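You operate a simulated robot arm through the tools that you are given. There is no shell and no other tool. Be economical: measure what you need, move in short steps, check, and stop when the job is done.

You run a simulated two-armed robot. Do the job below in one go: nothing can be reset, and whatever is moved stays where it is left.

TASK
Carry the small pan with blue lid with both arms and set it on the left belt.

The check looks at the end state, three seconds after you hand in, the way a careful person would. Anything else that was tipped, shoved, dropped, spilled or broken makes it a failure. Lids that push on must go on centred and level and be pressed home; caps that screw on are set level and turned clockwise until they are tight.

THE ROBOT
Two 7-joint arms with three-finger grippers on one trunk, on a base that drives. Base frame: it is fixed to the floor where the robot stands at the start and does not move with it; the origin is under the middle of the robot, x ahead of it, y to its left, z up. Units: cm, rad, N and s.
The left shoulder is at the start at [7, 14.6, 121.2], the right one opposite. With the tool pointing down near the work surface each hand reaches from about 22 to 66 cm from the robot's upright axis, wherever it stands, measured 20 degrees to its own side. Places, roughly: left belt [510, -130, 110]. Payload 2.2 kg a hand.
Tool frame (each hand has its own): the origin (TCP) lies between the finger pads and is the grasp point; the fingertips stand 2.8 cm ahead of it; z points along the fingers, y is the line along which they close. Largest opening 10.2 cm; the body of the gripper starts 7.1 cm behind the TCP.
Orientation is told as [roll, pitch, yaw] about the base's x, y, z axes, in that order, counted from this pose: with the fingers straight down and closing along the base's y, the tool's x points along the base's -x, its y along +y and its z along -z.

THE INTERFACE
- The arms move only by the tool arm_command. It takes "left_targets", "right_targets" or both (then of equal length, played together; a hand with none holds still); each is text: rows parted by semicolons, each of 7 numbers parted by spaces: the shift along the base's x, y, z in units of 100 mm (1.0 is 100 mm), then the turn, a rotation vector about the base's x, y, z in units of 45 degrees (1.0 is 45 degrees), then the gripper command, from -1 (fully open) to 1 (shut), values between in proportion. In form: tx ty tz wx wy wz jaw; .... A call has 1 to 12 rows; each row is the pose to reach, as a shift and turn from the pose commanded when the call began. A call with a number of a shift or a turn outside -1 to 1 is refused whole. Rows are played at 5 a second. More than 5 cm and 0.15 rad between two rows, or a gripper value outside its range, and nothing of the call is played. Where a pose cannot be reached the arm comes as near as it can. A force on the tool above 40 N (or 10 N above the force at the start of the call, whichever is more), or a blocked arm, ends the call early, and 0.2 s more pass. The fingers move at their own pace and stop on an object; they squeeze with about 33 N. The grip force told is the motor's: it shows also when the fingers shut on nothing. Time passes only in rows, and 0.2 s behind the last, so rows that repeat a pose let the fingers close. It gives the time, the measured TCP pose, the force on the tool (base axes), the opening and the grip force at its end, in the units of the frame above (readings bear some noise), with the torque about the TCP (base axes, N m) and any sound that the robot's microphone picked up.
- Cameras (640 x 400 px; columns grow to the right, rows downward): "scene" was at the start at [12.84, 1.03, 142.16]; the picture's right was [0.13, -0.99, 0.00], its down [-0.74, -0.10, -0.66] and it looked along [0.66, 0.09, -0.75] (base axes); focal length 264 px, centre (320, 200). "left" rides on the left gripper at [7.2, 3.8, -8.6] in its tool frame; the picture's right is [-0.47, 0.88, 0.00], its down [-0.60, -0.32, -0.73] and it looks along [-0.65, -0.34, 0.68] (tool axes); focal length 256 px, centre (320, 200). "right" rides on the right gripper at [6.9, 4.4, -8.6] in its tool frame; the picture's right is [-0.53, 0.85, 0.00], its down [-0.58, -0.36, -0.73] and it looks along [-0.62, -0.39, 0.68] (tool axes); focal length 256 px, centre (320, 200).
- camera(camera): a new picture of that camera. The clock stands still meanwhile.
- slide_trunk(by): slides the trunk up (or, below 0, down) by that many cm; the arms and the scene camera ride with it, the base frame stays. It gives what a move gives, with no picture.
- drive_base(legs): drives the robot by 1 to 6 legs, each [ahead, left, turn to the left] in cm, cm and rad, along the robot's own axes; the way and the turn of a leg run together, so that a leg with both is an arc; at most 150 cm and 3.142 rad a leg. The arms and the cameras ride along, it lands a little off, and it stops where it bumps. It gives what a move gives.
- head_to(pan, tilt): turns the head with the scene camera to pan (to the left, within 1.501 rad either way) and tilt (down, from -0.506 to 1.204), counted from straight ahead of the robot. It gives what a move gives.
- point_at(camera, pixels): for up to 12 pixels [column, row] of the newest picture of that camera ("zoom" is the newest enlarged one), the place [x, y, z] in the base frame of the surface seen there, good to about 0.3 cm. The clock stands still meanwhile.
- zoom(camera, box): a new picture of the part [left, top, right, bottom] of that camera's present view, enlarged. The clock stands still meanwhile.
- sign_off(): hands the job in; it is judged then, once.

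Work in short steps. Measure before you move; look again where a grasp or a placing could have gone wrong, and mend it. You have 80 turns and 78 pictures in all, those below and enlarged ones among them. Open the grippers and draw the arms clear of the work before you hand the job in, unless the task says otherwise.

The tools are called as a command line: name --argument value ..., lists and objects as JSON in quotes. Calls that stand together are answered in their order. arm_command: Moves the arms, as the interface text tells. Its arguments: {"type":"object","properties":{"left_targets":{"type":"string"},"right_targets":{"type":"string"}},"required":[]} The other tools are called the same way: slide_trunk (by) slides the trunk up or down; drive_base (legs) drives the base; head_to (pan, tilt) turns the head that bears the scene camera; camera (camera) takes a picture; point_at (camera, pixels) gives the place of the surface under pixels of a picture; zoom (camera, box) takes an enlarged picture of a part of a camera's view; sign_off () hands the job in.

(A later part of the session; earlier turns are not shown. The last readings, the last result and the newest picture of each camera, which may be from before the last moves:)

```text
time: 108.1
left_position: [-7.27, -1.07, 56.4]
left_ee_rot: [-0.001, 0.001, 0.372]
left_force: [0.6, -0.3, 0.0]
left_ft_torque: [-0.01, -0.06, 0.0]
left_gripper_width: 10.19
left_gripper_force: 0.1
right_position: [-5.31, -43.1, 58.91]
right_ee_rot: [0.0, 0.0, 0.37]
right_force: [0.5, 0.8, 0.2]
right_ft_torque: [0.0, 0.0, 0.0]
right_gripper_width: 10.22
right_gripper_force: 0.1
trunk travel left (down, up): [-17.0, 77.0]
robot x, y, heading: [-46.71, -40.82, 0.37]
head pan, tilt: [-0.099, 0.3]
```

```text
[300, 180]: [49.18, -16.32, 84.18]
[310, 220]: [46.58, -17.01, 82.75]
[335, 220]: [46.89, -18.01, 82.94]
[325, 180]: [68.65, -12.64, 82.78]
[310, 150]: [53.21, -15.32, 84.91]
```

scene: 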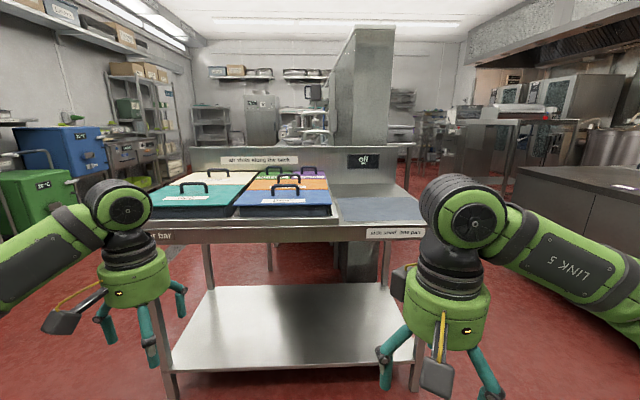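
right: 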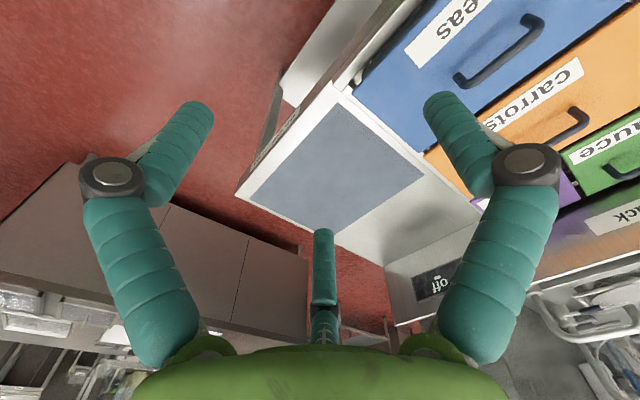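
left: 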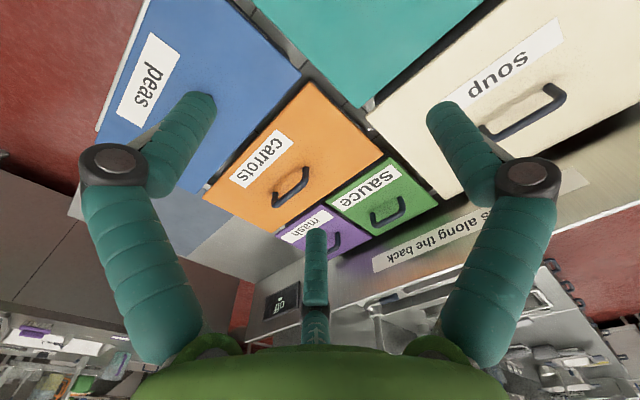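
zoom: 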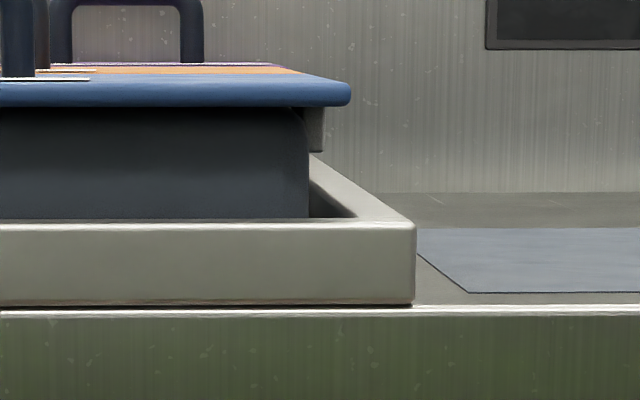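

There are grey lugs under the lids at the pan ends. I'll raise the trunk, return to the pan squared up with the table, and view both ends with the hand cameras.

slide_trunk --by 40

slide_trunk --by 32

drive_base --legs '[[0, 0, -0.06], [0, 8.6, 0], [54, 0, 0]]'

head_to --pan 0 --tilt 0.95

camera --camera "right"

camera --camera "left"

```text
time: 111.9
left_position: [-7.35, -1.11, 96.35]
left_ee_rot: [-0.001, 0.0, 0.371]
left_force: [-0.6, -0.2, 0.3]
left_ft_torque: [-0.03, -0.01, 0.02]
left_gripper_width: 10.19
left_gripper_force: 0.1
right_position: [-5.25, -43.05, 98.92]
right_ee_rot: [-0.001, -0.002, 0.367]
right_force: [1.2, 1.4, 0.2]
right_ft_torque: [0.04, -0.01, -0.02]
right_gripper_width: 10.2
right_gripper_force: 0.0
trunk travel left (down, up): [-57.0, 37.0]
robot x, y, heading: [-46.29, -40.6, 0.373]
head pan, tilt: [-0.099, 0.3]
```

```text
time: 115.1
left_position: [-7.44, -0.92, 128.31]
left_ee_rot: [0.001, 0.0, 0.373]
left_force: [0.5, -0.6, -0.4]
left_ft_torque: [-0.03, 0.01, 0.0]
left_gripper_width: 10.2
left_gripper_force: 0.0
right_position: [-5.26, -42.96, 130.94]
right_ee_rot: [-0.001, -0.001, 0.369]
right_force: [-0.1, 0.2, 0.1]
right_ft_torque: [0.01, -0.01, -0.02]
right_gripper_width: 10.21
right_gripper_force: 0.1
trunk travel left (down, up): [-89.0, 5.0]
robot x, y, heading: [-46.51, -40.44, 0.37]
head pan, tilt: [-0.099, 0.3]
```

```text
time: 119.3
left_position: [43.16, 20.85, 128.51]
left_ee_rot: [0.002, -0.002, 0.31]
left_force: [-0.3, -0.3, 0.1]
left_ft_torque: [0.02, -0.04, -0.01]
left_gripper_width: 10.19
left_gripper_force: 0.0
right_position: [42.7, -21.24, 130.94]
right_ee_rot: [0.001, -0.003, 0.308]
right_force: [0.6, 0.0, -0.5]
right_ft_torque: [0.0, -0.03, 0.02]
right_gripper_width: 10.21
right_gripper_force: 0.1
trunk travel left (down, up): [-89.0, 5.0]
robot x, y, heading: [1.73, -16.21, 0.305]
head pan, tilt: [-0.099, 0.3]
```

```text
time: 120.4
left_position: [43.27, 20.96, 128.43]
left_ee_rot: [-0.001, 0.0, 0.311]
left_force: [-0.3, -0.8, 0.3]
left_ft_torque: [-0.03, 0.01, 0.0]
left_gripper_width: 10.2
left_gripper_force: 0.2
right_position: [42.74, -20.97, 130.89]
right_ee_rot: [0.002, -0.001, 0.31]
right_force: [0.2, 0.3, -0.2]
right_ft_torque: [0.0, -0.02, 0.0]
right_gripper_width: 10.21
right_gripper_force: 0.1
trunk travel left (down, up): [-89.0, 5.0]
robot x, y, heading: [1.76, -16.27, 0.311]
head pan, tilt: [0.0, 0.949]
```

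```text
46 pictures are left
```

right: 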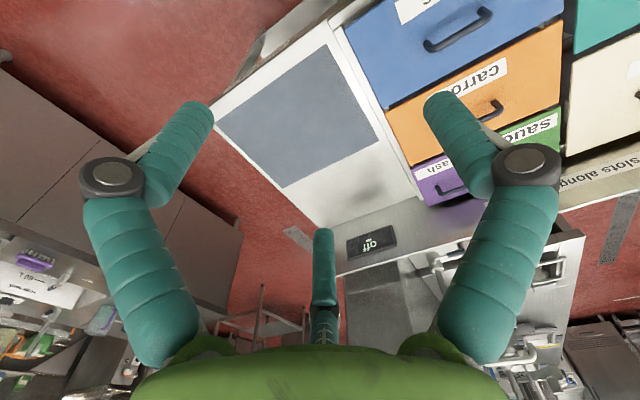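

```text
45 pictures are left
```

left: 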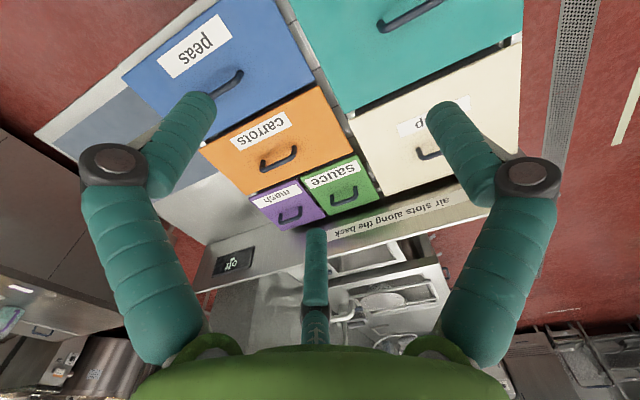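

Zoom on the gap between peas and rice from above and on the right end.

zoom --camera "left" --box '[270, 0, 370, 110]'

zoom --camera "scene" --box '[235, 130, 375, 220]'

```text
3.64 times, centred on (320, 55) of left
```

zoom: 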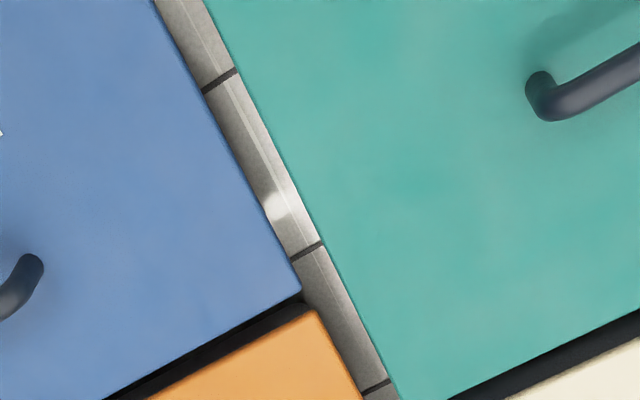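

```text
4.44 times, centred on (305, 175) of scene
```

zoom: 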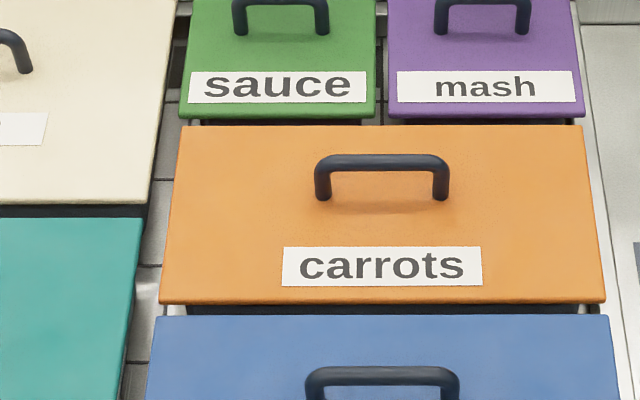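

Zoom on the peas pan itself from the head, and measure the left gap.

zoom --camera "scene" --box '[245, 185, 385, 265]'

point_at --camera "zoom" --pixels '[[112, 82], [117, 75], [562, 78], [572, 70], [95, 120], [80, 150], [108, 120], [595, 200], [80, 255], [110, 95], [605, 255], [567, 85]]'

```text
4.57 times, centred on (315, 225) of scene
```

zoom: 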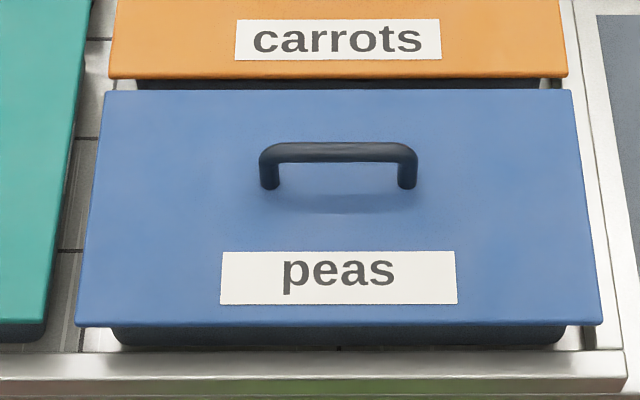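

```text
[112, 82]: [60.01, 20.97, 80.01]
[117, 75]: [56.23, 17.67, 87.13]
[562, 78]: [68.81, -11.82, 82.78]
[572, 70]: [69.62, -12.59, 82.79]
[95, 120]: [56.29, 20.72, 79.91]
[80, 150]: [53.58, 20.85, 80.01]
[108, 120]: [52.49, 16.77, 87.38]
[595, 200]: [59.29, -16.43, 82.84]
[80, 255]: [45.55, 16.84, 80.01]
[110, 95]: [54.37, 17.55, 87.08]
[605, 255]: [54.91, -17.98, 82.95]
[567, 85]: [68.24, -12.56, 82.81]
```

Measure gap points in the left-hand zoom too (need a fresh one as "zoom" is the newest).

zoom --camera "left" --box '[270, 0, 370, 110]'

point_at --camera "zoom" --pixels '[[255, 210], [265, 210], [275, 205], [285, 200], [300, 195], [310, 195], [225, 130], [240, 125], [255, 120], [262, 120], [280, 230], [305, 230]]'

```text
3.64 times, centred on (320, 55) of left
```

zoom: 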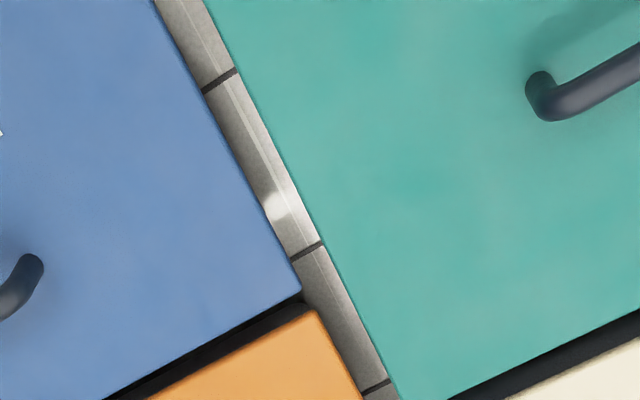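

```text
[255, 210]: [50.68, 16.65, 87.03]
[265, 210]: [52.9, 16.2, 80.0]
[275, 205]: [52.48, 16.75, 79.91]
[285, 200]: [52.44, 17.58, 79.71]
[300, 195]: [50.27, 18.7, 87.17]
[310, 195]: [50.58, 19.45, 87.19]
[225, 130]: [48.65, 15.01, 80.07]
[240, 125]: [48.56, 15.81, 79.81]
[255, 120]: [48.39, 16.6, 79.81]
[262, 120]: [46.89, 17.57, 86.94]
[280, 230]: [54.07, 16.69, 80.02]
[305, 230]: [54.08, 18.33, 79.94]
```

Lids overlap the end lugs and the rice gap is only ~2 cm, so a side grip is tight. First a gentle test: grip the lid handle (52.2,-0.6, z≈91) with the right hand and see whether the lid is fixed to the pan. I start turning the right hand and raising the left.

arm_command --right_targets "0.16 0.17 0 0 0 0.167 -1; 0.32 0.33 0 0 0 0.333 -1; 0.48 0.5 0 0 0 0.5 -1; 0.64 0.67 0 0 0 0.667 -1; 0.8 0.83 0 0 0 0.833 -1; 0.95 1 0 0 0 1 -1" --left_targets "0 0 0.17 0 0 0 -1; 0 0.1 0.33 0 0 0 -1; 0 0.2 0.5 0 0 0 -1; 0 0.3 0.67 0 0 0 -1; 0 0.4 0.83 0 0 0 -1; 0 0.5 1 0 0 0 -1"

arm_command --right_targets "0 0.17 0 0 0 0.167 -0.6; 0 0.33 0 0 0 0.333 -0.3; 0 0.5 0 0 0 0.5 0; 0 0.67 0 0 0 0.667 0.1; 0 0.83 0 0 0 0.833 0.1; 0 1 0 0 0 1 0.1"

```text
time: 121.8
left_position: [43.35, 26.11, 138.18]
left_ee_rot: [-0.002, 0.003, 0.311]
left_force: [0.5, 0.0, 0.3]
left_ft_torque: [-0.01, -0.01, 0.0]
left_gripper_width: 10.2
left_gripper_force: 0.1
right_position: [52.38, -10.95, 130.78]
right_ee_rot: [-0.001, 0.001, 1.095]
right_force: [-0.6, 0.2, 0.4]
right_ft_torque: [0.01, -0.02, 0.02]
right_gripper_width: 10.2
right_gripper_force: 0.0
trunk travel left (down, up): [-89.0, 5.0]
robot x, y, heading: [1.86, -16.17, 0.312]
head pan, tilt: [0.0, 0.949]
```

```text
time: 123.2
left_position: [43.3, 26.07, 138.12]
left_ee_rot: [-0.002, -0.001, 0.311]
left_force: [0.5, 0.7, -0.7]
left_ft_torque: [0.01, 0.0, -0.01]
left_gripper_width: 10.22
left_gripper_force: 0.1
right_position: [36.67, -4.29, 129.38]
right_ee_rot: [-0.003, 0.0, 1.863]
right_force: [-0.2, 0.7, 0.1]
right_ft_torque: [-0.02, -0.02, 0.03]
right_gripper_width: 4.61
right_gripper_force: 0.1
right hand out of reach, approached as far as the arm can: row 2, 3, 4, 5, 6
trunk travel left (down, up): [-89.0, 5.0]
robot x, y, heading: [1.7, -16.06, 0.308]
head pan, tilt: [0.0, 0.949]
```

Out of reach at this height (wrist near shoulder level); lower the hand relative to the shoulder first, then check.

arm_command --right_targets "0 0 -0.4 0 0 0 0.1; 0 0 -0.8 0 0 0 0.1; 0 0 -1 0 0 0 0.1"

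arm_command --right_targets "0 0 -0.4 0 0 0 0.1; 0 0 -0.8 0 0 0 0.1; 0 0 -1 0 0 0 0.1;0 0 -1 0 0 0 0.1"

```text
time: 124.0
left_position: [43.27, 25.84, 138.17]
left_ee_rot: [0.001, -0.001, 0.31]
left_force: [0.5, 0.3, 0.4]
left_ft_torque: [0.0, 0.0, 0.0]
left_gripper_width: 10.2
left_gripper_force: 0.1
right_position: [36.46, -5.31, 121.24]
right_ee_rot: [0.003, -0.002, 1.864]
right_force: [-0.5, 0.4, -0.4]
right_ft_torque: [0.0, -0.02, 0.01]
right_gripper_width: 4.62
right_gripper_force: 0.0
right hand out of reach, approached as far as the arm can: row 1, 2, 3
trunk travel left (down, up): [-89.0, 5.0]
robot x, y, heading: [1.68, -16.4, 0.307]
head pan, tilt: [0.0, 0.949]
```

```text
time: 125.0
left_position: [43.48, 25.77, 138.03]
left_ee_rot: [0.0, 0.0, 0.311]
left_force: [-0.4, -0.2, -0.3]
left_ft_torque: [0.02, 0.01, -0.01]
left_gripper_width: 10.2
left_gripper_force: 0.1
right_position: [35.76, -7.96, 111.8]
right_ee_rot: [-0.002, 0.0, 1.88]
right_force: [1.0, -0.9, -0.3]
right_ft_torque: [0.03, 0.04, -0.07]
right_gripper_width: 4.59
right_gripper_force: 0.0
right hand out of reach, approached as far as the arm can: row 1, 2, 3, 4
trunk travel left (down, up): [-89.0, 5.0]
robot x, y, heading: [1.44, -16.44, 0.309]
head pan, tilt: [0.0, 0.949]
```

Yaw +90° seems to be at a wrist limit; turn the right hand the other way (toward yaw ≈ −1.26), in four calls.

arm_command --right_targets "0 0 0 0 0 -0.167 0.1; 0 0 0 0 0 -0.333 0.1; 0 0 0 0 0 -0.5 0.1; 0 0 0 0 0 -0.667 0.1; 0 0 0 0 0 -0.833 0.1; 0 0 0 0 0 -1 0.1"

arm_command --right_targets "0 0 0 0 0 -0.167 0.1; 0 0 0 0 0 -0.333 0.1; 0 0 0 0 0 -0.5 0.1; 0 0 0 0 0 -0.667 0.1; 0 0 0 0 0 -0.833 0.1; 0 0 0 0 0 -1 0.1"

arm_command --right_targets "0 0 0 0 0 -0.167 0.1; 0 0 0 0 0 -0.333 0.1; 0 0 0 0 0 -0.5 0.1; 0 0 0 0 0 -0.667 0.1; 0 0 0 0 0 -0.833 0.1; 0 0 0 0 0 -1 0.1"

arm_command --right_targets "0 0 0 0 0 -0.167 0.1; 0 0 0 0 0 -0.333 0.1; 0 0 0 0 0 -0.5 0.1; 0 0 0 0 0 -0.667 0.1; 0 0 0 0 0 -0.833 0.1; 0 0 0 0 0 -1 0.1"

```text
time: 126.4
left_position: [43.44, 25.92, 138.15]
left_ee_rot: [-0.001, 0.0, 0.312]
left_force: [0.3, 0.5, 0.4]
left_ft_torque: [0.0, -0.01, 0.03]
left_gripper_width: 10.21
left_gripper_force: 0.1
right_position: [35.73, -7.96, 111.78]
right_ee_rot: [0.001, -0.001, 1.091]
right_force: [-0.3, -0.1, 0.2]
right_ft_torque: [-0.01, -0.03, -0.03]
right_gripper_width: 4.56
right_gripper_force: 0.0
trunk travel left (down, up): [-89.0, 5.0]
robot x, y, heading: [1.61, -15.76, 0.307]
head pan, tilt: [0.0, 0.949]
```

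```text
time: 127.8
left_position: [43.41, 25.92, 138.03]
left_ee_rot: [0.0, -0.001, 0.31]
left_force: [-0.4, -0.8, 0.9]
left_ft_torque: [-0.02, -0.01, -0.03]
left_gripper_width: 10.19
left_gripper_force: 0.0
right_position: [35.66, -7.84, 111.85]
right_ee_rot: [0.001, -0.001, 0.306]
right_force: [0.7, 0.1, -0.7]
right_ft_torque: [0.0, 0.01, -0.01]
right_gripper_width: 4.57
right_gripper_force: 0.1
trunk travel left (down, up): [-89.0, 5.0]
robot x, y, heading: [1.79, -16.31, 0.311]
head pan, tilt: [0.0, 0.949]
```

```text
time: 129.2
left_position: [43.5, 25.88, 138.1]
left_ee_rot: [-0.001, -0.002, 0.311]
left_force: [0.3, 0.7, -0.7]
left_ft_torque: [0.02, -0.01, -0.02]
left_gripper_width: 10.22
left_gripper_force: 0.0
right_position: [35.53, -7.8, 111.54]
right_ee_rot: [0.002, 0.001, -0.482]
right_force: [0.6, -0.5, -0.8]
right_ft_torque: [0.0, -0.05, 0.01]
right_gripper_width: 4.6
right_gripper_force: 0.1
trunk travel left (down, up): [-89.0, 5.0]
robot x, y, heading: [2.09, -16.15, 0.307]
head pan, tilt: [0.0, 0.949]
```

```text
time: 130.6
left_position: [43.34, 25.89, 138.23]
left_ee_rot: [0.001, 0.001, 0.31]
left_force: [0.2, 0.1, -0.4]
left_ft_torque: [-0.01, -0.01, -0.02]
left_gripper_width: 10.2
left_gripper_force: 0.0
right_position: [35.55, -7.81, 111.75]
right_ee_rot: [0.002, 0.0, -1.267]
right_force: [-0.1, -0.5, 0.1]
right_ft_torque: [0.0, -0.02, -0.01]
right_gripper_width: 4.58
right_gripper_force: 0.0
trunk travel left (down, up): [-89.0, 5.0]
robot x, y, heading: [1.54, -16.27, 0.311]
head pan, tilt: [0.0, 0.949]
```

Orientation OK now. Move over the handle: +16.7, +7.2, down to z≈97, then look.

arm_command --right_targets "0.3 0.1 0 0 0 0 0.1; 0.6 0.2 -0.2 0 0 0 0.1; 0.9 0.36 -0.4 0 0 0 0.1"

arm_command --right_targets "0.3 0.1 -0.2 0 0 0 0.1; 0.6 0.2 -0.6 0 0 0 0.1; 0.76 0.36 -1 0 0 0 0.1; 0.76 0.36 -1 0 0 0 0.1"

camera --camera "right"

zoom --camera "scene" --box '[220, 130, 400, 270]'

```text
time: 131.4
left_position: [43.48, 26.08, 138.16]
left_ee_rot: [-0.004, 0.004, 0.309]
left_force: [0.0, 0.2, -0.2]
left_ft_torque: [-0.03, 0.02, 0.0]
left_gripper_width: 10.21
left_gripper_force: 0.1
right_position: [44.38, -3.99, 107.54]
right_ee_rot: [0.001, 0.0, -1.262]
right_force: [0.2, 0.0, 0.0]
right_ft_torque: [-0.02, 0.04, 0.0]
right_gripper_width: 4.58
right_gripper_force: 0.2
trunk travel left (down, up): [-89.0, 5.0]
robot x, y, heading: [2.09, -16.22, 0.31]
head pan, tilt: [0.0, 0.949]
```

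```text
refused: row 2 steps farther than a row can; nothing moved
```

```text
40 pictures are left
```

right: 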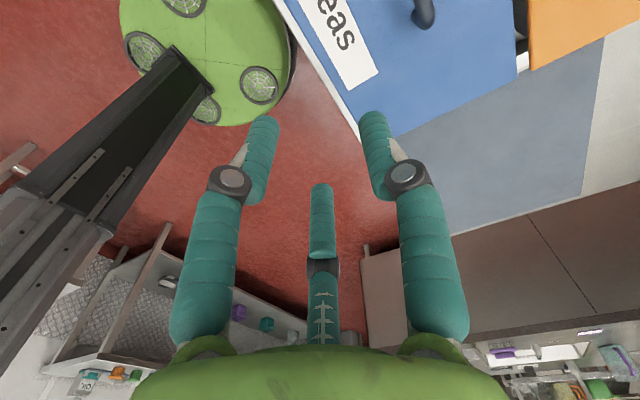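

```text
2.86 times, centred on (310, 200) of scene
```

zoom: 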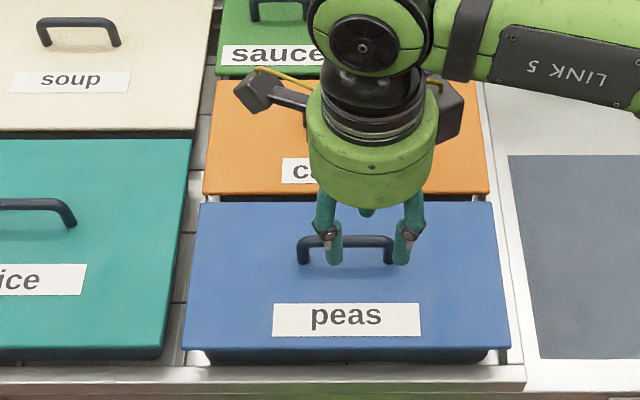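

The picture shows fingers at (327,240),(407,240),(365,212) of the zoom — I check where they truly are versus the TCP.

point_at --camera "zoom" --pixels '[[335, 255], [330, 215], [401, 255], [410, 215], [366, 213], [335, 240], [401, 240], [345, 232]]'

zoom --camera "right" --box '[160, 90, 480, 300]'

point_at --camera "zoom" --pixels '[[205, 70], [425, 60], [320, 200], [140, 180], [495, 180]]'

```text
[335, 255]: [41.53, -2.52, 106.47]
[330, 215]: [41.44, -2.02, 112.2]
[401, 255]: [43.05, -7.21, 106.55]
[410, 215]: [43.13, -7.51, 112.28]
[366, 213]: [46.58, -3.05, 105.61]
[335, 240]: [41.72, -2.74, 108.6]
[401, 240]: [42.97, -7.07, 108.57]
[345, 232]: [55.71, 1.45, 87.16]
```

```text
1.90 times, centred on (320, 195) of right
```

zoom: 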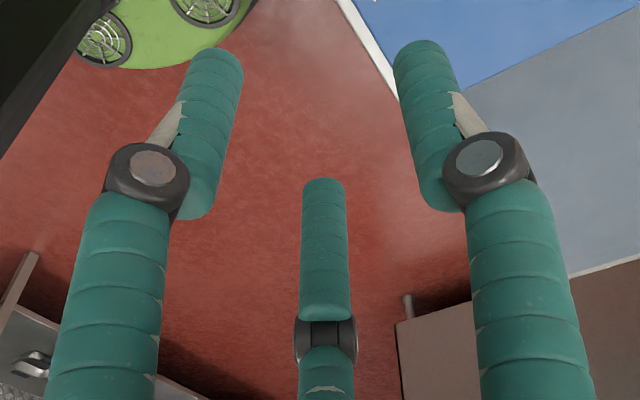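

```text
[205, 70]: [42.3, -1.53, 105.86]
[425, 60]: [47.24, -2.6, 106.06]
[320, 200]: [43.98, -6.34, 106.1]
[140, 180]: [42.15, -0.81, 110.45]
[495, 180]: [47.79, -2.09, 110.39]
```

The hand really has three fingers: one at +u and two at −u, which suits the handle bar. Proceed over the handle and down to z≈91.

arm_command --right_targets "0.26 0.11 -0.25 0 0 0 0.1; 0.52 0.22 -0.5 0 0 0 0.1; 0.78 0.34 -0.8 0 0 0 0.1; 0.78 0.34 -1 0 0 0 0.1; 0.78 0.34 -1 0 0 0 0.1"

zoom --camera "scene" --box '[240, 140, 400, 260]'

```text
time: 132.6
left_position: [43.44, 25.96, 138.3]
left_ee_rot: [-0.001, 0.0, 0.31]
left_force: [-0.1, -0.3, -0.3]
left_ft_torque: [-0.02, 0.0, -0.04]
left_gripper_width: 10.19
left_gripper_force: 0.1
right_position: [52.31, -0.86, 97.94]
right_ee_rot: [0.002, -0.001, -1.26]
right_force: [-0.6, -0.3, -0.4]
right_ft_torque: [-0.01, 0.01, -0.03]
right_gripper_width: 4.59
right_gripper_force: 0.1
trunk travel left (down, up): [-89.0, 5.0]
robot x, y, heading: [1.56, -16.28, 0.304]
head pan, tilt: [0.0, 0.949]
```

```text
3.33 times, centred on (320, 200) of scene
```

zoom: 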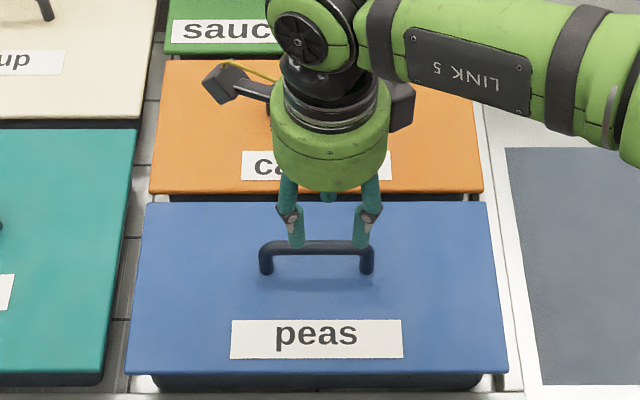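

Measure bar position vs fingers.

point_at --camera "zoom" --pixels '[[320, 244], [320, 252], [275, 250], [345, 250], [296, 240], [360, 240], [265, 270], [368, 270]]'

```text
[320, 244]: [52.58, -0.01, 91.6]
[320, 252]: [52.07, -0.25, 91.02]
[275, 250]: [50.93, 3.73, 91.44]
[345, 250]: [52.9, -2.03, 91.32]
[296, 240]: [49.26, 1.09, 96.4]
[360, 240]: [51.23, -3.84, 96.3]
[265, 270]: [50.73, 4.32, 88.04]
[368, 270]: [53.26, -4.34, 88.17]
```

Shift slightly (+0.3,+1.0) and descend 7.2 cm, then close on the bar.

arm_command --right_targets "0.03 0.1 0 0 0 0 0.1; 0.03 0.1 -0.3 0 0 0 0.1; 0.03 0.1 -0.55 0 0 0 0.1; 0.03 0.1 -0.7 0 0 0 0.1; 0.03 0.1 -0.72 0 0 0 0.1; 0.03 0.1 -0.72 0 0 0 0.6; 0.03 0.1 -0.72 0 0 0 1; 0.03 0.1 -0.72 0 0 0 1; 0.03 0.1 -0.72 0 0 0 1"

zoom --camera "scene" --box '[240, 140, 400, 260]'

```text
time: 134.6
left_position: [43.36, 25.96, 138.17]
left_ee_rot: [0.0, 0.0, 0.309]
left_force: [0.1, -0.3, 0.2]
left_ft_torque: [0.01, 0.0, 0.0]
left_gripper_width: 10.19
left_gripper_force: 0.0
right_position: [52.44, 0.23, 90.53]
right_ee_rot: [0.0, -0.001, -1.263]
right_force: [-2.5, 0.5, 0.0]
right_ft_torque: [0.21, 0.08, 0.07]
right_gripper_width: 1.99
right_gripper_force: 32.9
trunk travel left (down, up): [-89.0, 5.0]
robot x, y, heading: [1.84, -16.23, 0.31]
head pan, tilt: [0.0, 0.949]
```

```text
3.33 times, centred on (320, 200) of scene
```

zoom: 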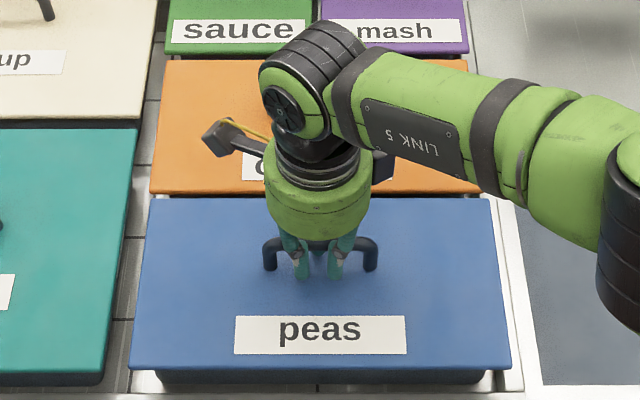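

Gripped (33 N). Lift 1.5 cm slowly and read the force, then look.

arm_command --right_targets "0 0 0.03 0 0 0 1; 0 0 0.06 0 0 0 1; 0 0 0.09 0 0 0 1; 0 0 0.12 0 0 0 1; 0 0 0.15 0 0 0 1; 0 0 0.15 0 0 0 1"

zoom --camera "scene" --box '[240, 140, 400, 260]'

```text
time: 136.0
left_position: [43.46, 25.99, 138.13]
left_ee_rot: [0.001, 0.002, 0.312]
left_force: [0.0, 0.0, 0.5]
left_ft_torque: [0.01, -0.01, -0.01]
left_gripper_width: 10.18
left_gripper_force: 0.1
right_position: [52.76, 0.23, 91.95]
right_ee_rot: [-0.001, 0.0, -1.262]
right_force: [-0.3, 0.5, -7.1]
right_ft_torque: [0.06, -0.05, 0.02]
right_gripper_width: 1.95
right_gripper_force: 32.8
trunk travel left (down, up): [-89.0, 5.0]
robot x, y, heading: [1.6, -16.24, 0.311]
head pan, tilt: [0.0, 0.949]
```

```text
3.33 times, centred on (320, 200) of scene
```

zoom: 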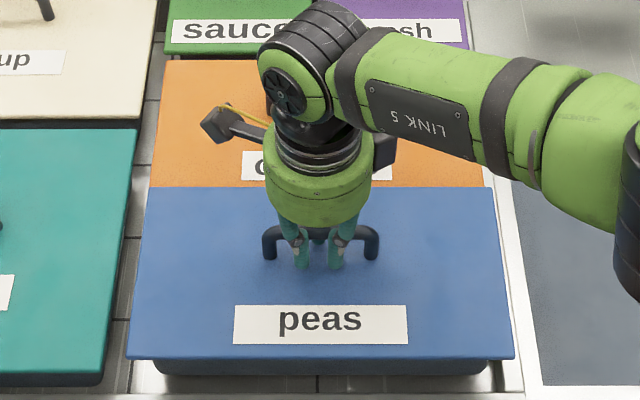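

7 N, and the dark body's lower edge seems to have risen also. Zoom on the front to check a lid–body gap.

zoom --camera "scene" --box '[265, 215, 375, 250]'

camera --camera "left"

```text
5.82 times, centred on (320, 232) of scene
```

zoom: 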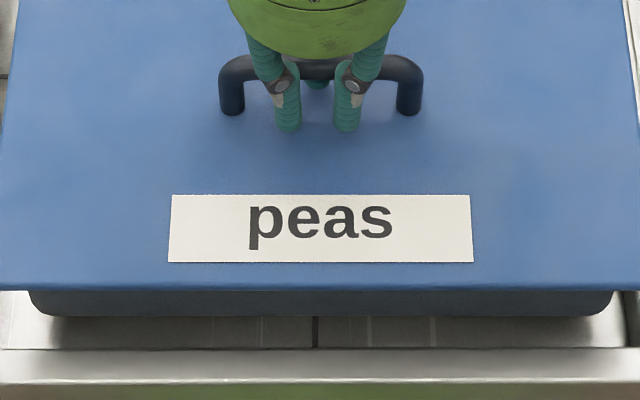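

```text
33 pictures are left
```

left: 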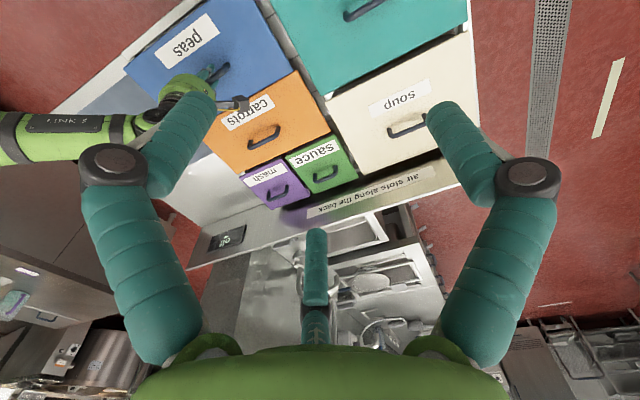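

It looks like the whole pan hangs from the lid. Verify with depth on the body's bottom edge.

zoom --camera "scene" --box '[265, 215, 375, 250]'

point_at --camera "zoom" --pixels '[[100, 311], [400, 311], [560, 311], [300, 300], [300, 280], [300, 325]]'

```text
5.82 times, centred on (320, 232) of scene
```

zoom: 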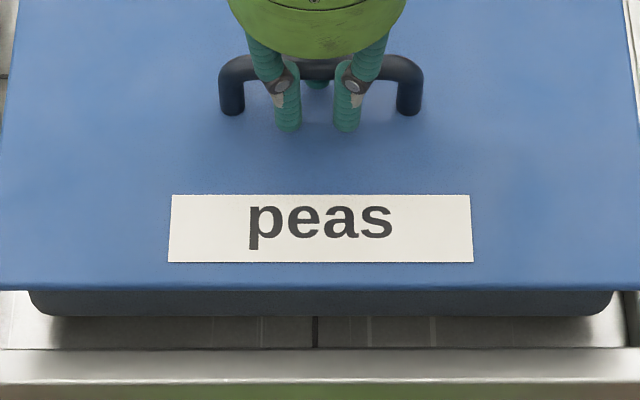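

```text
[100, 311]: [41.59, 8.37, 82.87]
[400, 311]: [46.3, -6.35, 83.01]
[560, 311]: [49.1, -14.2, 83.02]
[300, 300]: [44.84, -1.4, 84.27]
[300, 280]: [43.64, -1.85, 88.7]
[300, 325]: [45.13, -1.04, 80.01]
```

The body is lifted with the lid (floor visible under it; ~7 N total). Plan: lift by the handle, back away, then clamp the left end of the pan (bottom + lid top) with the left hand so both arms carry. Lift 10 cm.

arm_command --right_targets "0 0 0.1 0 0 0 1; 0 0 0.25 0 0 0 1; 0 0 0.4 0 0 0 1; 0 0 0.55 0 0 0 1; 0 0 0.7 0 0 0 1; 0 0 0.85 0 0 0 1; 0 0 1 0 0 0 1; 0 0 1 0 0 0 1"

camera --camera "scene"

```text
time: 137.8
left_position: [43.51, 25.93, 138.19]
left_ee_rot: [0.001, 0.002, 0.31]
left_force: [0.8, -1.0, 0.2]
left_ft_torque: [0.01, 0.0, 0.02]
left_gripper_width: 10.19
left_gripper_force: 0.0
right_position: [52.76, 0.38, 102.04]
right_ee_rot: [-0.001, 0.0, -1.261]
right_force: [-0.7, 0.9, -6.6]
right_ft_torque: [0.03, -0.04, -0.02]
right_gripper_width: 1.94
right_gripper_force: 32.6
trunk travel left (down, up): [-89.0, 5.0]
robot x, y, heading: [2.18, -16.07, 0.307]
head pan, tilt: [0.0, 0.949]
```

```text
31 pictures are left
```

scene: 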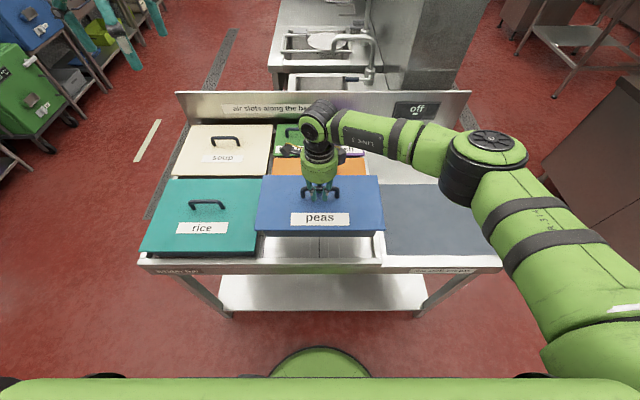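

The slot is empty, pan hanging level. Back off 50 cm with it.

drive_base --legs '[[-50, 0, 0]]'

arm_command --left_targets "0 0 0 -0.17 -0.05 0 -1; 0 0 0 -0.33 -0.1 0 -1; 0 0.1 0 -0.48 -0.15 0 -1; 0 0.2 0 -0.64 -0.2 0 -1; 0 0.3 0 -0.8 -0.25 0 -1; 0 0.4 0 -0.95 -0.3 0 -1"

```text
time: 140.7
left_position: [-3.6, 10.76, 138.03]
left_ee_rot: [0.0, 0.004, 0.308]
left_force: [0.4, -0.3, 0.4]
left_ft_torque: [-0.01, 0.02, -0.03]
left_gripper_width: 10.23
left_gripper_force: 0.0
right_position: [5.38, -15.06, 101.77]
right_ee_rot: [-0.003, 0.0, -1.267]
right_force: [0.4, 0.2, -6.5]
right_ft_torque: [0.02, -0.02, 0.02]
right_gripper_width: 1.94
right_gripper_force: 33.0
trunk travel left (down, up): [-89.0, 5.0]
robot x, y, heading: [-45.93, -30.9, 0.306]
head pan, tilt: [0.0, 0.949]
```

```text
time: 142.1
left_position: [-3.9, 14.6, 138.16]
left_ee_rot: [-0.787, 0.003, 0.307]
left_force: [-0.8, -0.8, 0.6]
left_ft_torque: [-0.01, 0.01, 0.01]
left_gripper_width: 10.2
left_gripper_force: 0.2
right_position: [5.15, -15.05, 102.0]
right_ee_rot: [0.001, -0.003, -1.265]
right_force: [0.1, 0.7, -6.9]
right_ft_torque: [0.01, 0.01, 0.0]
right_gripper_width: 1.96
right_gripper_force: 32.7
trunk travel left (down, up): [-89.0, 5.0]
robot x, y, heading: [-46.27, -31.09, 0.301]
head pan, tilt: [0.0, 0.949]
```

Now second half of the roll (fingers horizontal, pointing right) while moving outward and down beside the pan.

arm_command --left_targets "-0.05 0.05 -0.15 -0.17 -0.05 0 -1; -0.1 0.1 -0.3 -0.33 -0.1 0 -1; -0.15 0.15 -0.5 -0.48 -0.15 0 -1; -0.2 0.2 -0.7 -0.64 -0.2 0 -1; -0.2 0.25 -0.85 -0.8 -0.25 0 -1; -0.2 0.3 -1 -0.95 -0.3 0 -1"

arm_command --left_targets "0 0 -0.4 0 0 0 -1; 0 0 -0.8 0 0 0 -1; 0 0 -1 0 0 0 -1"

arm_command --left_targets "0 0 -0.4 0 0 0 -1; 0 0 -0.8 0 0 0 -1; 0 0 -1 0 0 0 -1;0 0 -1 0 0 0 -1"

camera --camera "scene"

```text
time: 143.5
left_position: [-5.95, 17.78, 128.22]
left_ee_rot: [-1.567, 0.003, 0.309]
left_force: [0.4, -0.4, -0.2]
left_ft_torque: [0.0, -0.01, 0.0]
left_gripper_width: 10.19
left_gripper_force: 0.1
right_position: [5.18, -15.1, 102.04]
right_ee_rot: [0.0, 0.0, -1.267]
right_force: [0.0, -0.1, -7.4]
right_ft_torque: [0.03, -0.01, 0.0]
right_gripper_width: 1.98
right_gripper_force: 33.3
trunk travel left (down, up): [-89.0, 5.0]
robot x, y, heading: [-46.16, -31.58, 0.31]
head pan, tilt: [0.0, 0.949]
```

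```text
time: 144.3
left_position: [-7.03, 16.67, 120.33]
left_ee_rot: [-1.567, 0.002, 0.305]
left_force: [0.0, 0.0, 0.5]
left_ft_torque: [0.02, 0.02, -0.03]
left_gripper_width: 10.2
left_gripper_force: 0.2
left hand out of reach, approached as far as the arm can: row 1, 2, 3
right_position: [5.22, -15.07, 101.95]
right_ee_rot: [0.0, -0.001, -1.265]
right_force: [0.1, -0.4, -6.7]
right_ft_torque: [-0.01, -0.03, -0.01]
right_gripper_width: 1.96
right_gripper_force: 33.1
trunk travel left (down, up): [-89.0, 5.0]
robot x, y, heading: [-45.93, -31.29, 0.306]
head pan, tilt: [0.0, 0.949]
```

```text
time: 145.3
left_position: [-7.37, 15.5, 115.23]
left_ee_rot: [-1.565, 0.003, 0.306]
left_force: [0.6, -0.7, -0.4]
left_ft_torque: [0.0, 0.01, -0.02]
left_gripper_width: 10.21
left_gripper_force: 0.0
left hand out of reach, approached as far as the arm can: row 1, 2, 3, 4
right_position: [5.3, -15.1, 101.96]
right_ee_rot: [-0.002, -0.002, -1.266]
right_force: [0.2, -0.1, -7.3]
right_ft_torque: [-0.03, -0.03, 0.0]
right_gripper_width: 1.97
right_gripper_force: 33.3
trunk travel left (down, up): [-89.0, 5.0]
robot x, y, heading: [-45.98, -30.96, 0.299]
head pan, tilt: [0.0, 0.949]
```

```text
30 pictures are left
```

scene: 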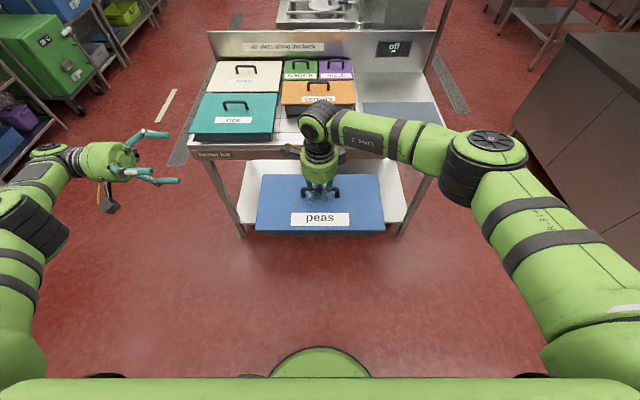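

The left hand is at its reach limit down there; the belt needs the pan higher anyway. Raise the pan 20 cm and bring it ~8 cm closer.

arm_command --right_targets "-0.05 -0.02 0.15 0 0 0 1; -0.1 -0.04 0.3 0 0 0 1; -0.15 -0.06 0.45 0 0 0 1; -0.2 -0.07 0.6 0 0 0 1; -0.28 -0.09 0.75 0 0 0 1; -0.33 -0.11 0.9 0 0 0 1; -0.38 -0.12 1 0 0 0 1; -0.38 -0.12 1 0 0 0 1"

arm_command --right_targets "-0.05 -0.02 0.15 0 0 0 1; -0.1 -0.04 0.3 0 0 0 1; -0.15 -0.06 0.45 0 0 0 1; -0.2 -0.07 0.6 0 0 0 1; -0.28 -0.09 0.75 0 0 0 1; -0.33 -0.11 0.9 0 0 0 1; -0.38 -0.12 1 0 0 0 1; -0.38 -0.12 1 0 0 0 1"

camera --camera "scene"

```text
time: 147.1
left_position: [-7.54, 15.48, 115.22]
left_ee_rot: [-1.564, 0.001, 0.308]
left_force: [-0.8, 0.2, -0.4]
left_ft_torque: [0.01, 0.0, -0.01]
left_gripper_width: 10.2
left_gripper_force: 0.1
right_position: [1.27, -16.46, 111.94]
right_ee_rot: [0.0, 0.0, -1.265]
right_force: [0.2, 0.2, -6.6]
right_ft_torque: [0.02, -0.02, -0.02]
right_gripper_width: 1.96
right_gripper_force: 33.2
trunk travel left (down, up): [-89.0, 5.0]
robot x, y, heading: [-45.66, -31.07, 0.304]
head pan, tilt: [0.0, 0.949]
```

```text
time: 148.9
left_position: [-7.58, 15.51, 115.25]
left_ee_rot: [-1.563, 0.003, 0.307]
left_force: [-0.7, 0.0, -1.1]
left_ft_torque: [0.0, -0.03, 0.0]
left_gripper_width: 10.19
left_gripper_force: 0.1
right_position: [-2.39, -17.46, 121.98]
right_ee_rot: [0.0, -0.001, -1.266]
right_force: [0.7, 0.6, -7.1]
right_ft_torque: [0.03, 0.02, -0.03]
right_gripper_width: 1.95
right_gripper_force: 33.1
trunk travel left (down, up): [-89.0, 5.0]
robot x, y, heading: [-45.67, -31.32, 0.308]
head pan, tilt: [0.0, 0.949]
```

```text
29 pictures are left
```

scene: 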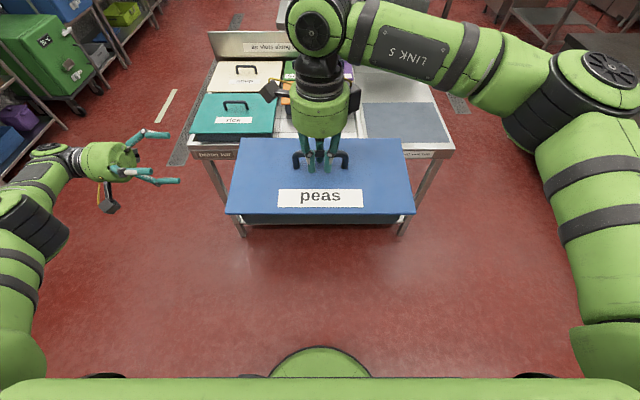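

Measure the lid's left edge, body and the left fingertips.

point_at --camera "scene" --pixels '[[243, 140], [236, 175], [228, 210], [405, 141], [413, 210], [250, 219], [162, 134], [177, 181], [150, 172], [320, 205], [320, 220]]'

```text
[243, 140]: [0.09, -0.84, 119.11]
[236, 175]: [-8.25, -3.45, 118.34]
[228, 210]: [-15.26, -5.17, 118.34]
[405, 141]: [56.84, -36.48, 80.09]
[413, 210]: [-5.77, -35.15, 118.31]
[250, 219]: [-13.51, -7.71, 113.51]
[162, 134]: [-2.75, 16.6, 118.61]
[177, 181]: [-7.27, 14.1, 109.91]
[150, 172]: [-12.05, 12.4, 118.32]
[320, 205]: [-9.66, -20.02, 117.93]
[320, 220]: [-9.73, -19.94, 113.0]
```

Pinch plan: C finger under the pan's end lug, the two others on the lid edge. Move left hand to a pre-pose ~6 cm outside the lid's left end.

arm_command --left_targets "-0.04 -0.35 0.1 0 0 0 -0.37; -0.1 -0.7 0.2 0 0 0 -0.37; -0.15 -0.9 0.22 0 0 0 -0.37; -0.15 -0.9 0.22 0 0 0 -0.37"

camera --camera "left"

zoom --camera "scene" --box '[100, 90, 340, 240]'

```text
time: 149.9
left_position: [-9.4, 6.78, 117.66]
left_ee_rot: [-1.566, 0.004, 0.306]
left_force: [0.0, 0.5, 1.2]
left_ft_torque: [-0.02, 0.04, 0.03]
left_gripper_width: 6.99
left_gripper_force: 0.0
right_position: [-2.37, -17.42, 122.05]
right_ee_rot: [-0.001, -0.002, -1.265]
right_force: [0.1, 0.2, -7.3]
right_ft_torque: [0.04, 0.0, -0.02]
right_gripper_width: 1.98
right_gripper_force: 32.9
trunk travel left (down, up): [-89.0, 5.0]
robot x, y, heading: [-45.72, -30.98, 0.307]
head pan, tilt: [0.0, 0.949]
```

```text
28 pictures are left
```

left: 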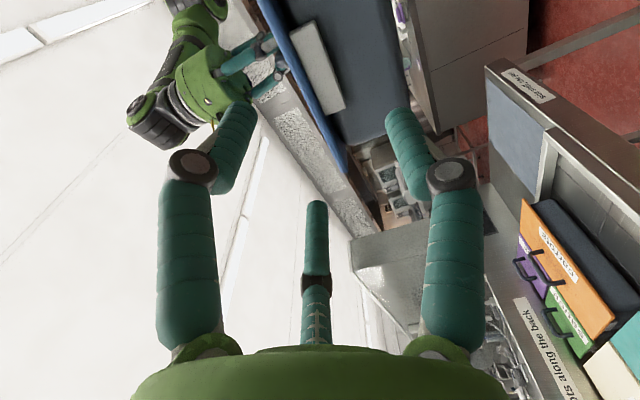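

```text
2.67 times, centred on (220, 165) of scene
```

zoom: 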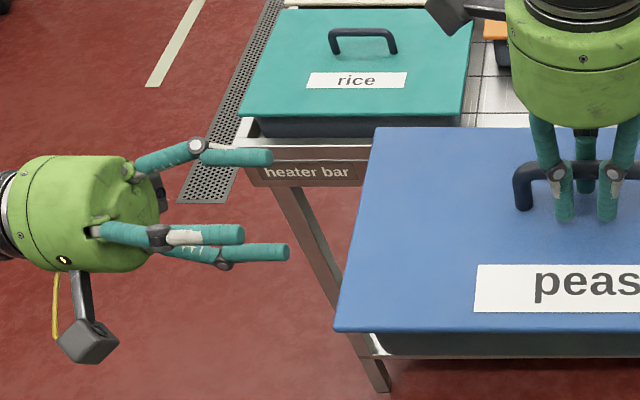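

The left camera shows the pan's end: blue lid edge, a light lug (315,70) beneath, dark wall. Measure it.

zoom --camera "left" --box '[230, 0, 430, 180]'

point_at --camera "left" --pixels '[[300, 30], [318, 70], [335, 105], [300, 50], [290, 70], [275, 30], [330, 150], [360, 90], [345, 60], [228, 125], [398, 130], [330, 60]]'

```text
2.22 times, centred on (330, 90) of left
```

zoom: 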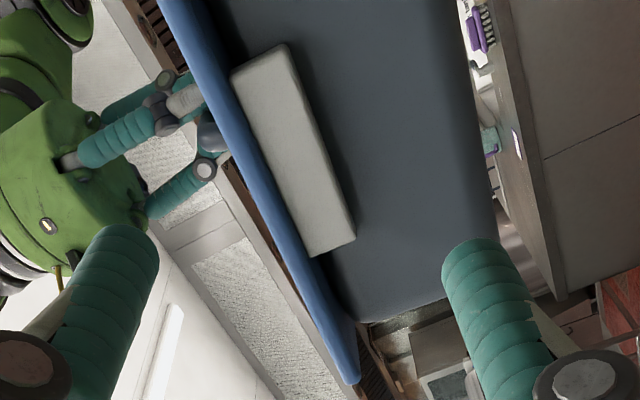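

```text
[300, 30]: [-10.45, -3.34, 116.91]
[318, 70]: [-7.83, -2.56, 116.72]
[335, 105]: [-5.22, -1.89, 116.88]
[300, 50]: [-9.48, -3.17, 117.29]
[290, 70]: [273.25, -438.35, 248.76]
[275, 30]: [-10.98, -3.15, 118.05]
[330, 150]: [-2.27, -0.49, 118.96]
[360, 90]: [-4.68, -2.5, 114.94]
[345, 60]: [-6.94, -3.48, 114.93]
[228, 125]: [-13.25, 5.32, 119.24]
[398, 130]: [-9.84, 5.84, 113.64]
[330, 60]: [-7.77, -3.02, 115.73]
```

The lug is a block 7.5 cm long, 1.1 cm deep, right under the lid (z≈115.6–117.6). I bring the left hand in so tips reach ~1 cm over/under it, then close.

arm_command --left_targets "-0.1 -0.03 0 0 0 0 -0.37; 0 -0.35 0 0 0 0 -0.37; 0.07 -0.55 0 0 0 0 -0.37; 0.1 -0.68 -0.01 0 0 0 -0.37; 0.14 -0.78 -0.01 0 0 0 -0.37; 0.14 -0.78 -0.01 0 0 0 -0.37"

zoom --camera "left" --box '[160, 0, 480, 240]'

zoom --camera "scene" --box '[140, 100, 340, 230]'

```text
time: 151.3
left_position: [-7.74, -1.18, 117.41]
left_ee_rot: [-1.566, 0.002, 0.303]
left_force: [-0.7, -0.8, 3.9]
left_ft_torque: [-0.03, -0.14, 0.0]
left_gripper_width: 7.07
left_gripper_force: 0.5
right_position: [-2.38, -17.49, 121.88]
right_ee_rot: [0.0, -0.001, -1.265]
right_force: [1.0, -0.4, -9.2]
right_ft_torque: [-0.55, -0.09, -0.16]
right_gripper_width: 1.97
right_gripper_force: 33.3
trunk travel left (down, up): [-89.0, 5.0]
robot x, y, heading: [-45.69, -31.21, 0.301]
head pan, tilt: [0.0, 0.949]
```

```text
1.67 times, centred on (320, 120) of left
```

zoom: 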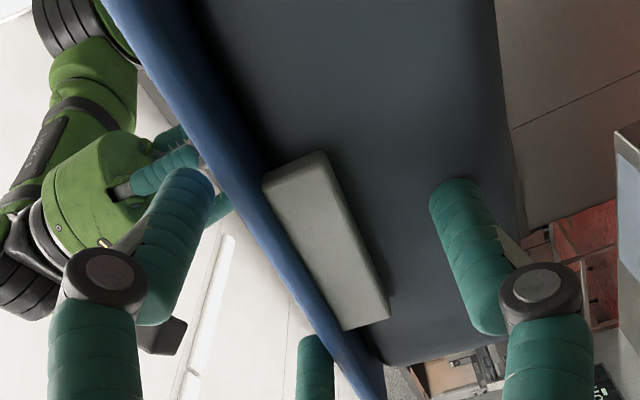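

```text
3.08 times, centred on (240, 165) of scene
```

zoom: 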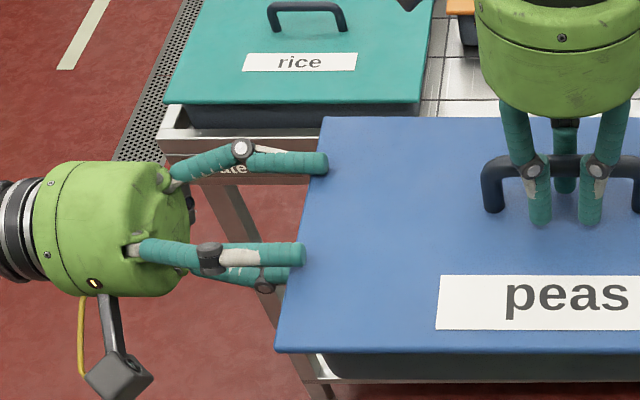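

Upper finger already touches the lid. Raise 0.4 cm and close gently.

arm_command --left_targets "0 0 0.04 0 0 0 -0.3; 0 0 0.05 0 0 0 0.1; 0 0 0.05 0 0 0 0.5; 0 0 0.05 0 0 0 1; 0 0 0.05 0 0 0 1; 0 0 0.05 0 0 0 1"

zoom --camera "left" --box '[160, 0, 480, 240]'

camera --camera "scene"

```text
time: 152.7
left_position: [-7.81, -1.11, 118.1]
left_ee_rot: [-1.567, 0.0, 0.306]
left_force: [0.5, 4.3, 10.7]
left_ft_torque: [-0.65, -0.22, -0.12]
left_gripper_width: 1.49
left_gripper_force: 33.2
right_position: [-2.38, -17.59, 121.9]
right_ee_rot: [-0.004, -0.002, -1.265]
right_force: [-0.1, -4.2, -17.3]
right_ft_torque: [-1.21, -0.37, 0.38]
right_gripper_width: 1.99
right_gripper_force: 33.8
trunk travel left (down, up): [-89.0, 5.0]
robot x, y, heading: [-45.88, -31.3, 0.304]
head pan, tilt: [0.0, 0.949]
```

```text
1.67 times, centred on (320, 120) of left
```

zoom: 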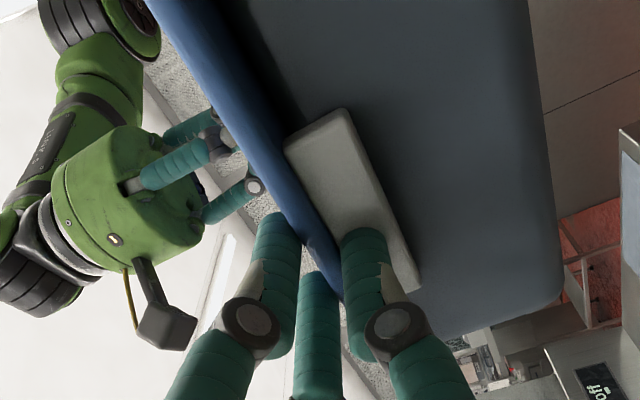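

```text
22 pictures are left
```

scene: 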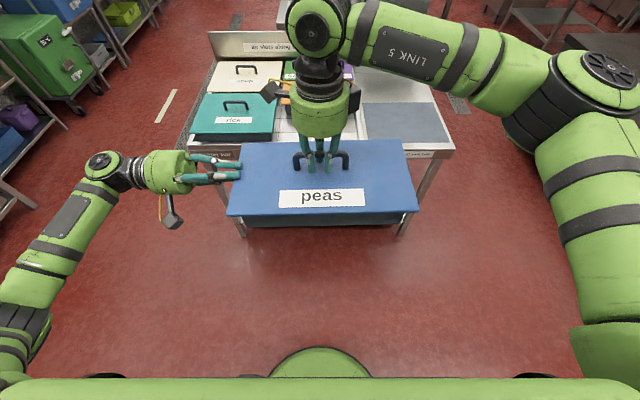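

The tips only reached the lid's very edge (opening 1.5, pressing 10 N). Open, then go ~0.9 cm deeper and retry.

arm_command --left_targets "0 0 0 0 0 0 -0.3; -0.03 0.1 0 0 0 0 -0.45; -0.03 0.1 0.0 0 0 0 -0.45; 0.0 0.0 0.0 0 0 0 -0.45; 0.015 -0.045 0 0 0 0 -0.45; 0.03 -0.09 0 0 0 0 -0.45; 0.03 -0.09 0 0 0 0 -0.45"

zoom --camera "left" --box '[160, 0, 480, 240]'

```text
time: 154.3
left_position: [-7.49, -1.9, 118.14]
left_ee_rot: [-1.565, 0.001, 0.308]
left_force: [-3.8, 11.6, -1.5]
left_ft_torque: [0.62, 0.13, -0.04]
left_gripper_width: 7.92
left_gripper_force: 3.6
right_position: [-2.19, -17.76, 121.99]
right_ee_rot: [-0.001, -0.006, -1.267]
right_force: [3.6, -10.9, -5.9]
right_ft_torque: [-0.87, -0.23, -0.04]
right_gripper_width: 2.0
right_gripper_force: 33.3
trunk travel left (down, up): [-89.0, 5.0]
robot x, y, heading: [-45.86, -31.46, 0.304]
head pan, tilt: [0.0, 0.949]
```

```text
1.67 times, centred on (320, 120) of left
```

zoom: 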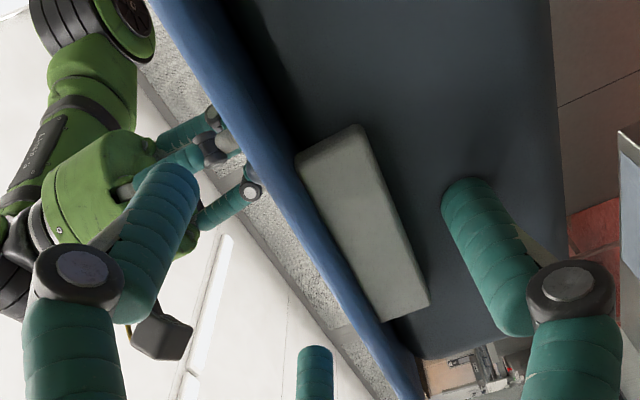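

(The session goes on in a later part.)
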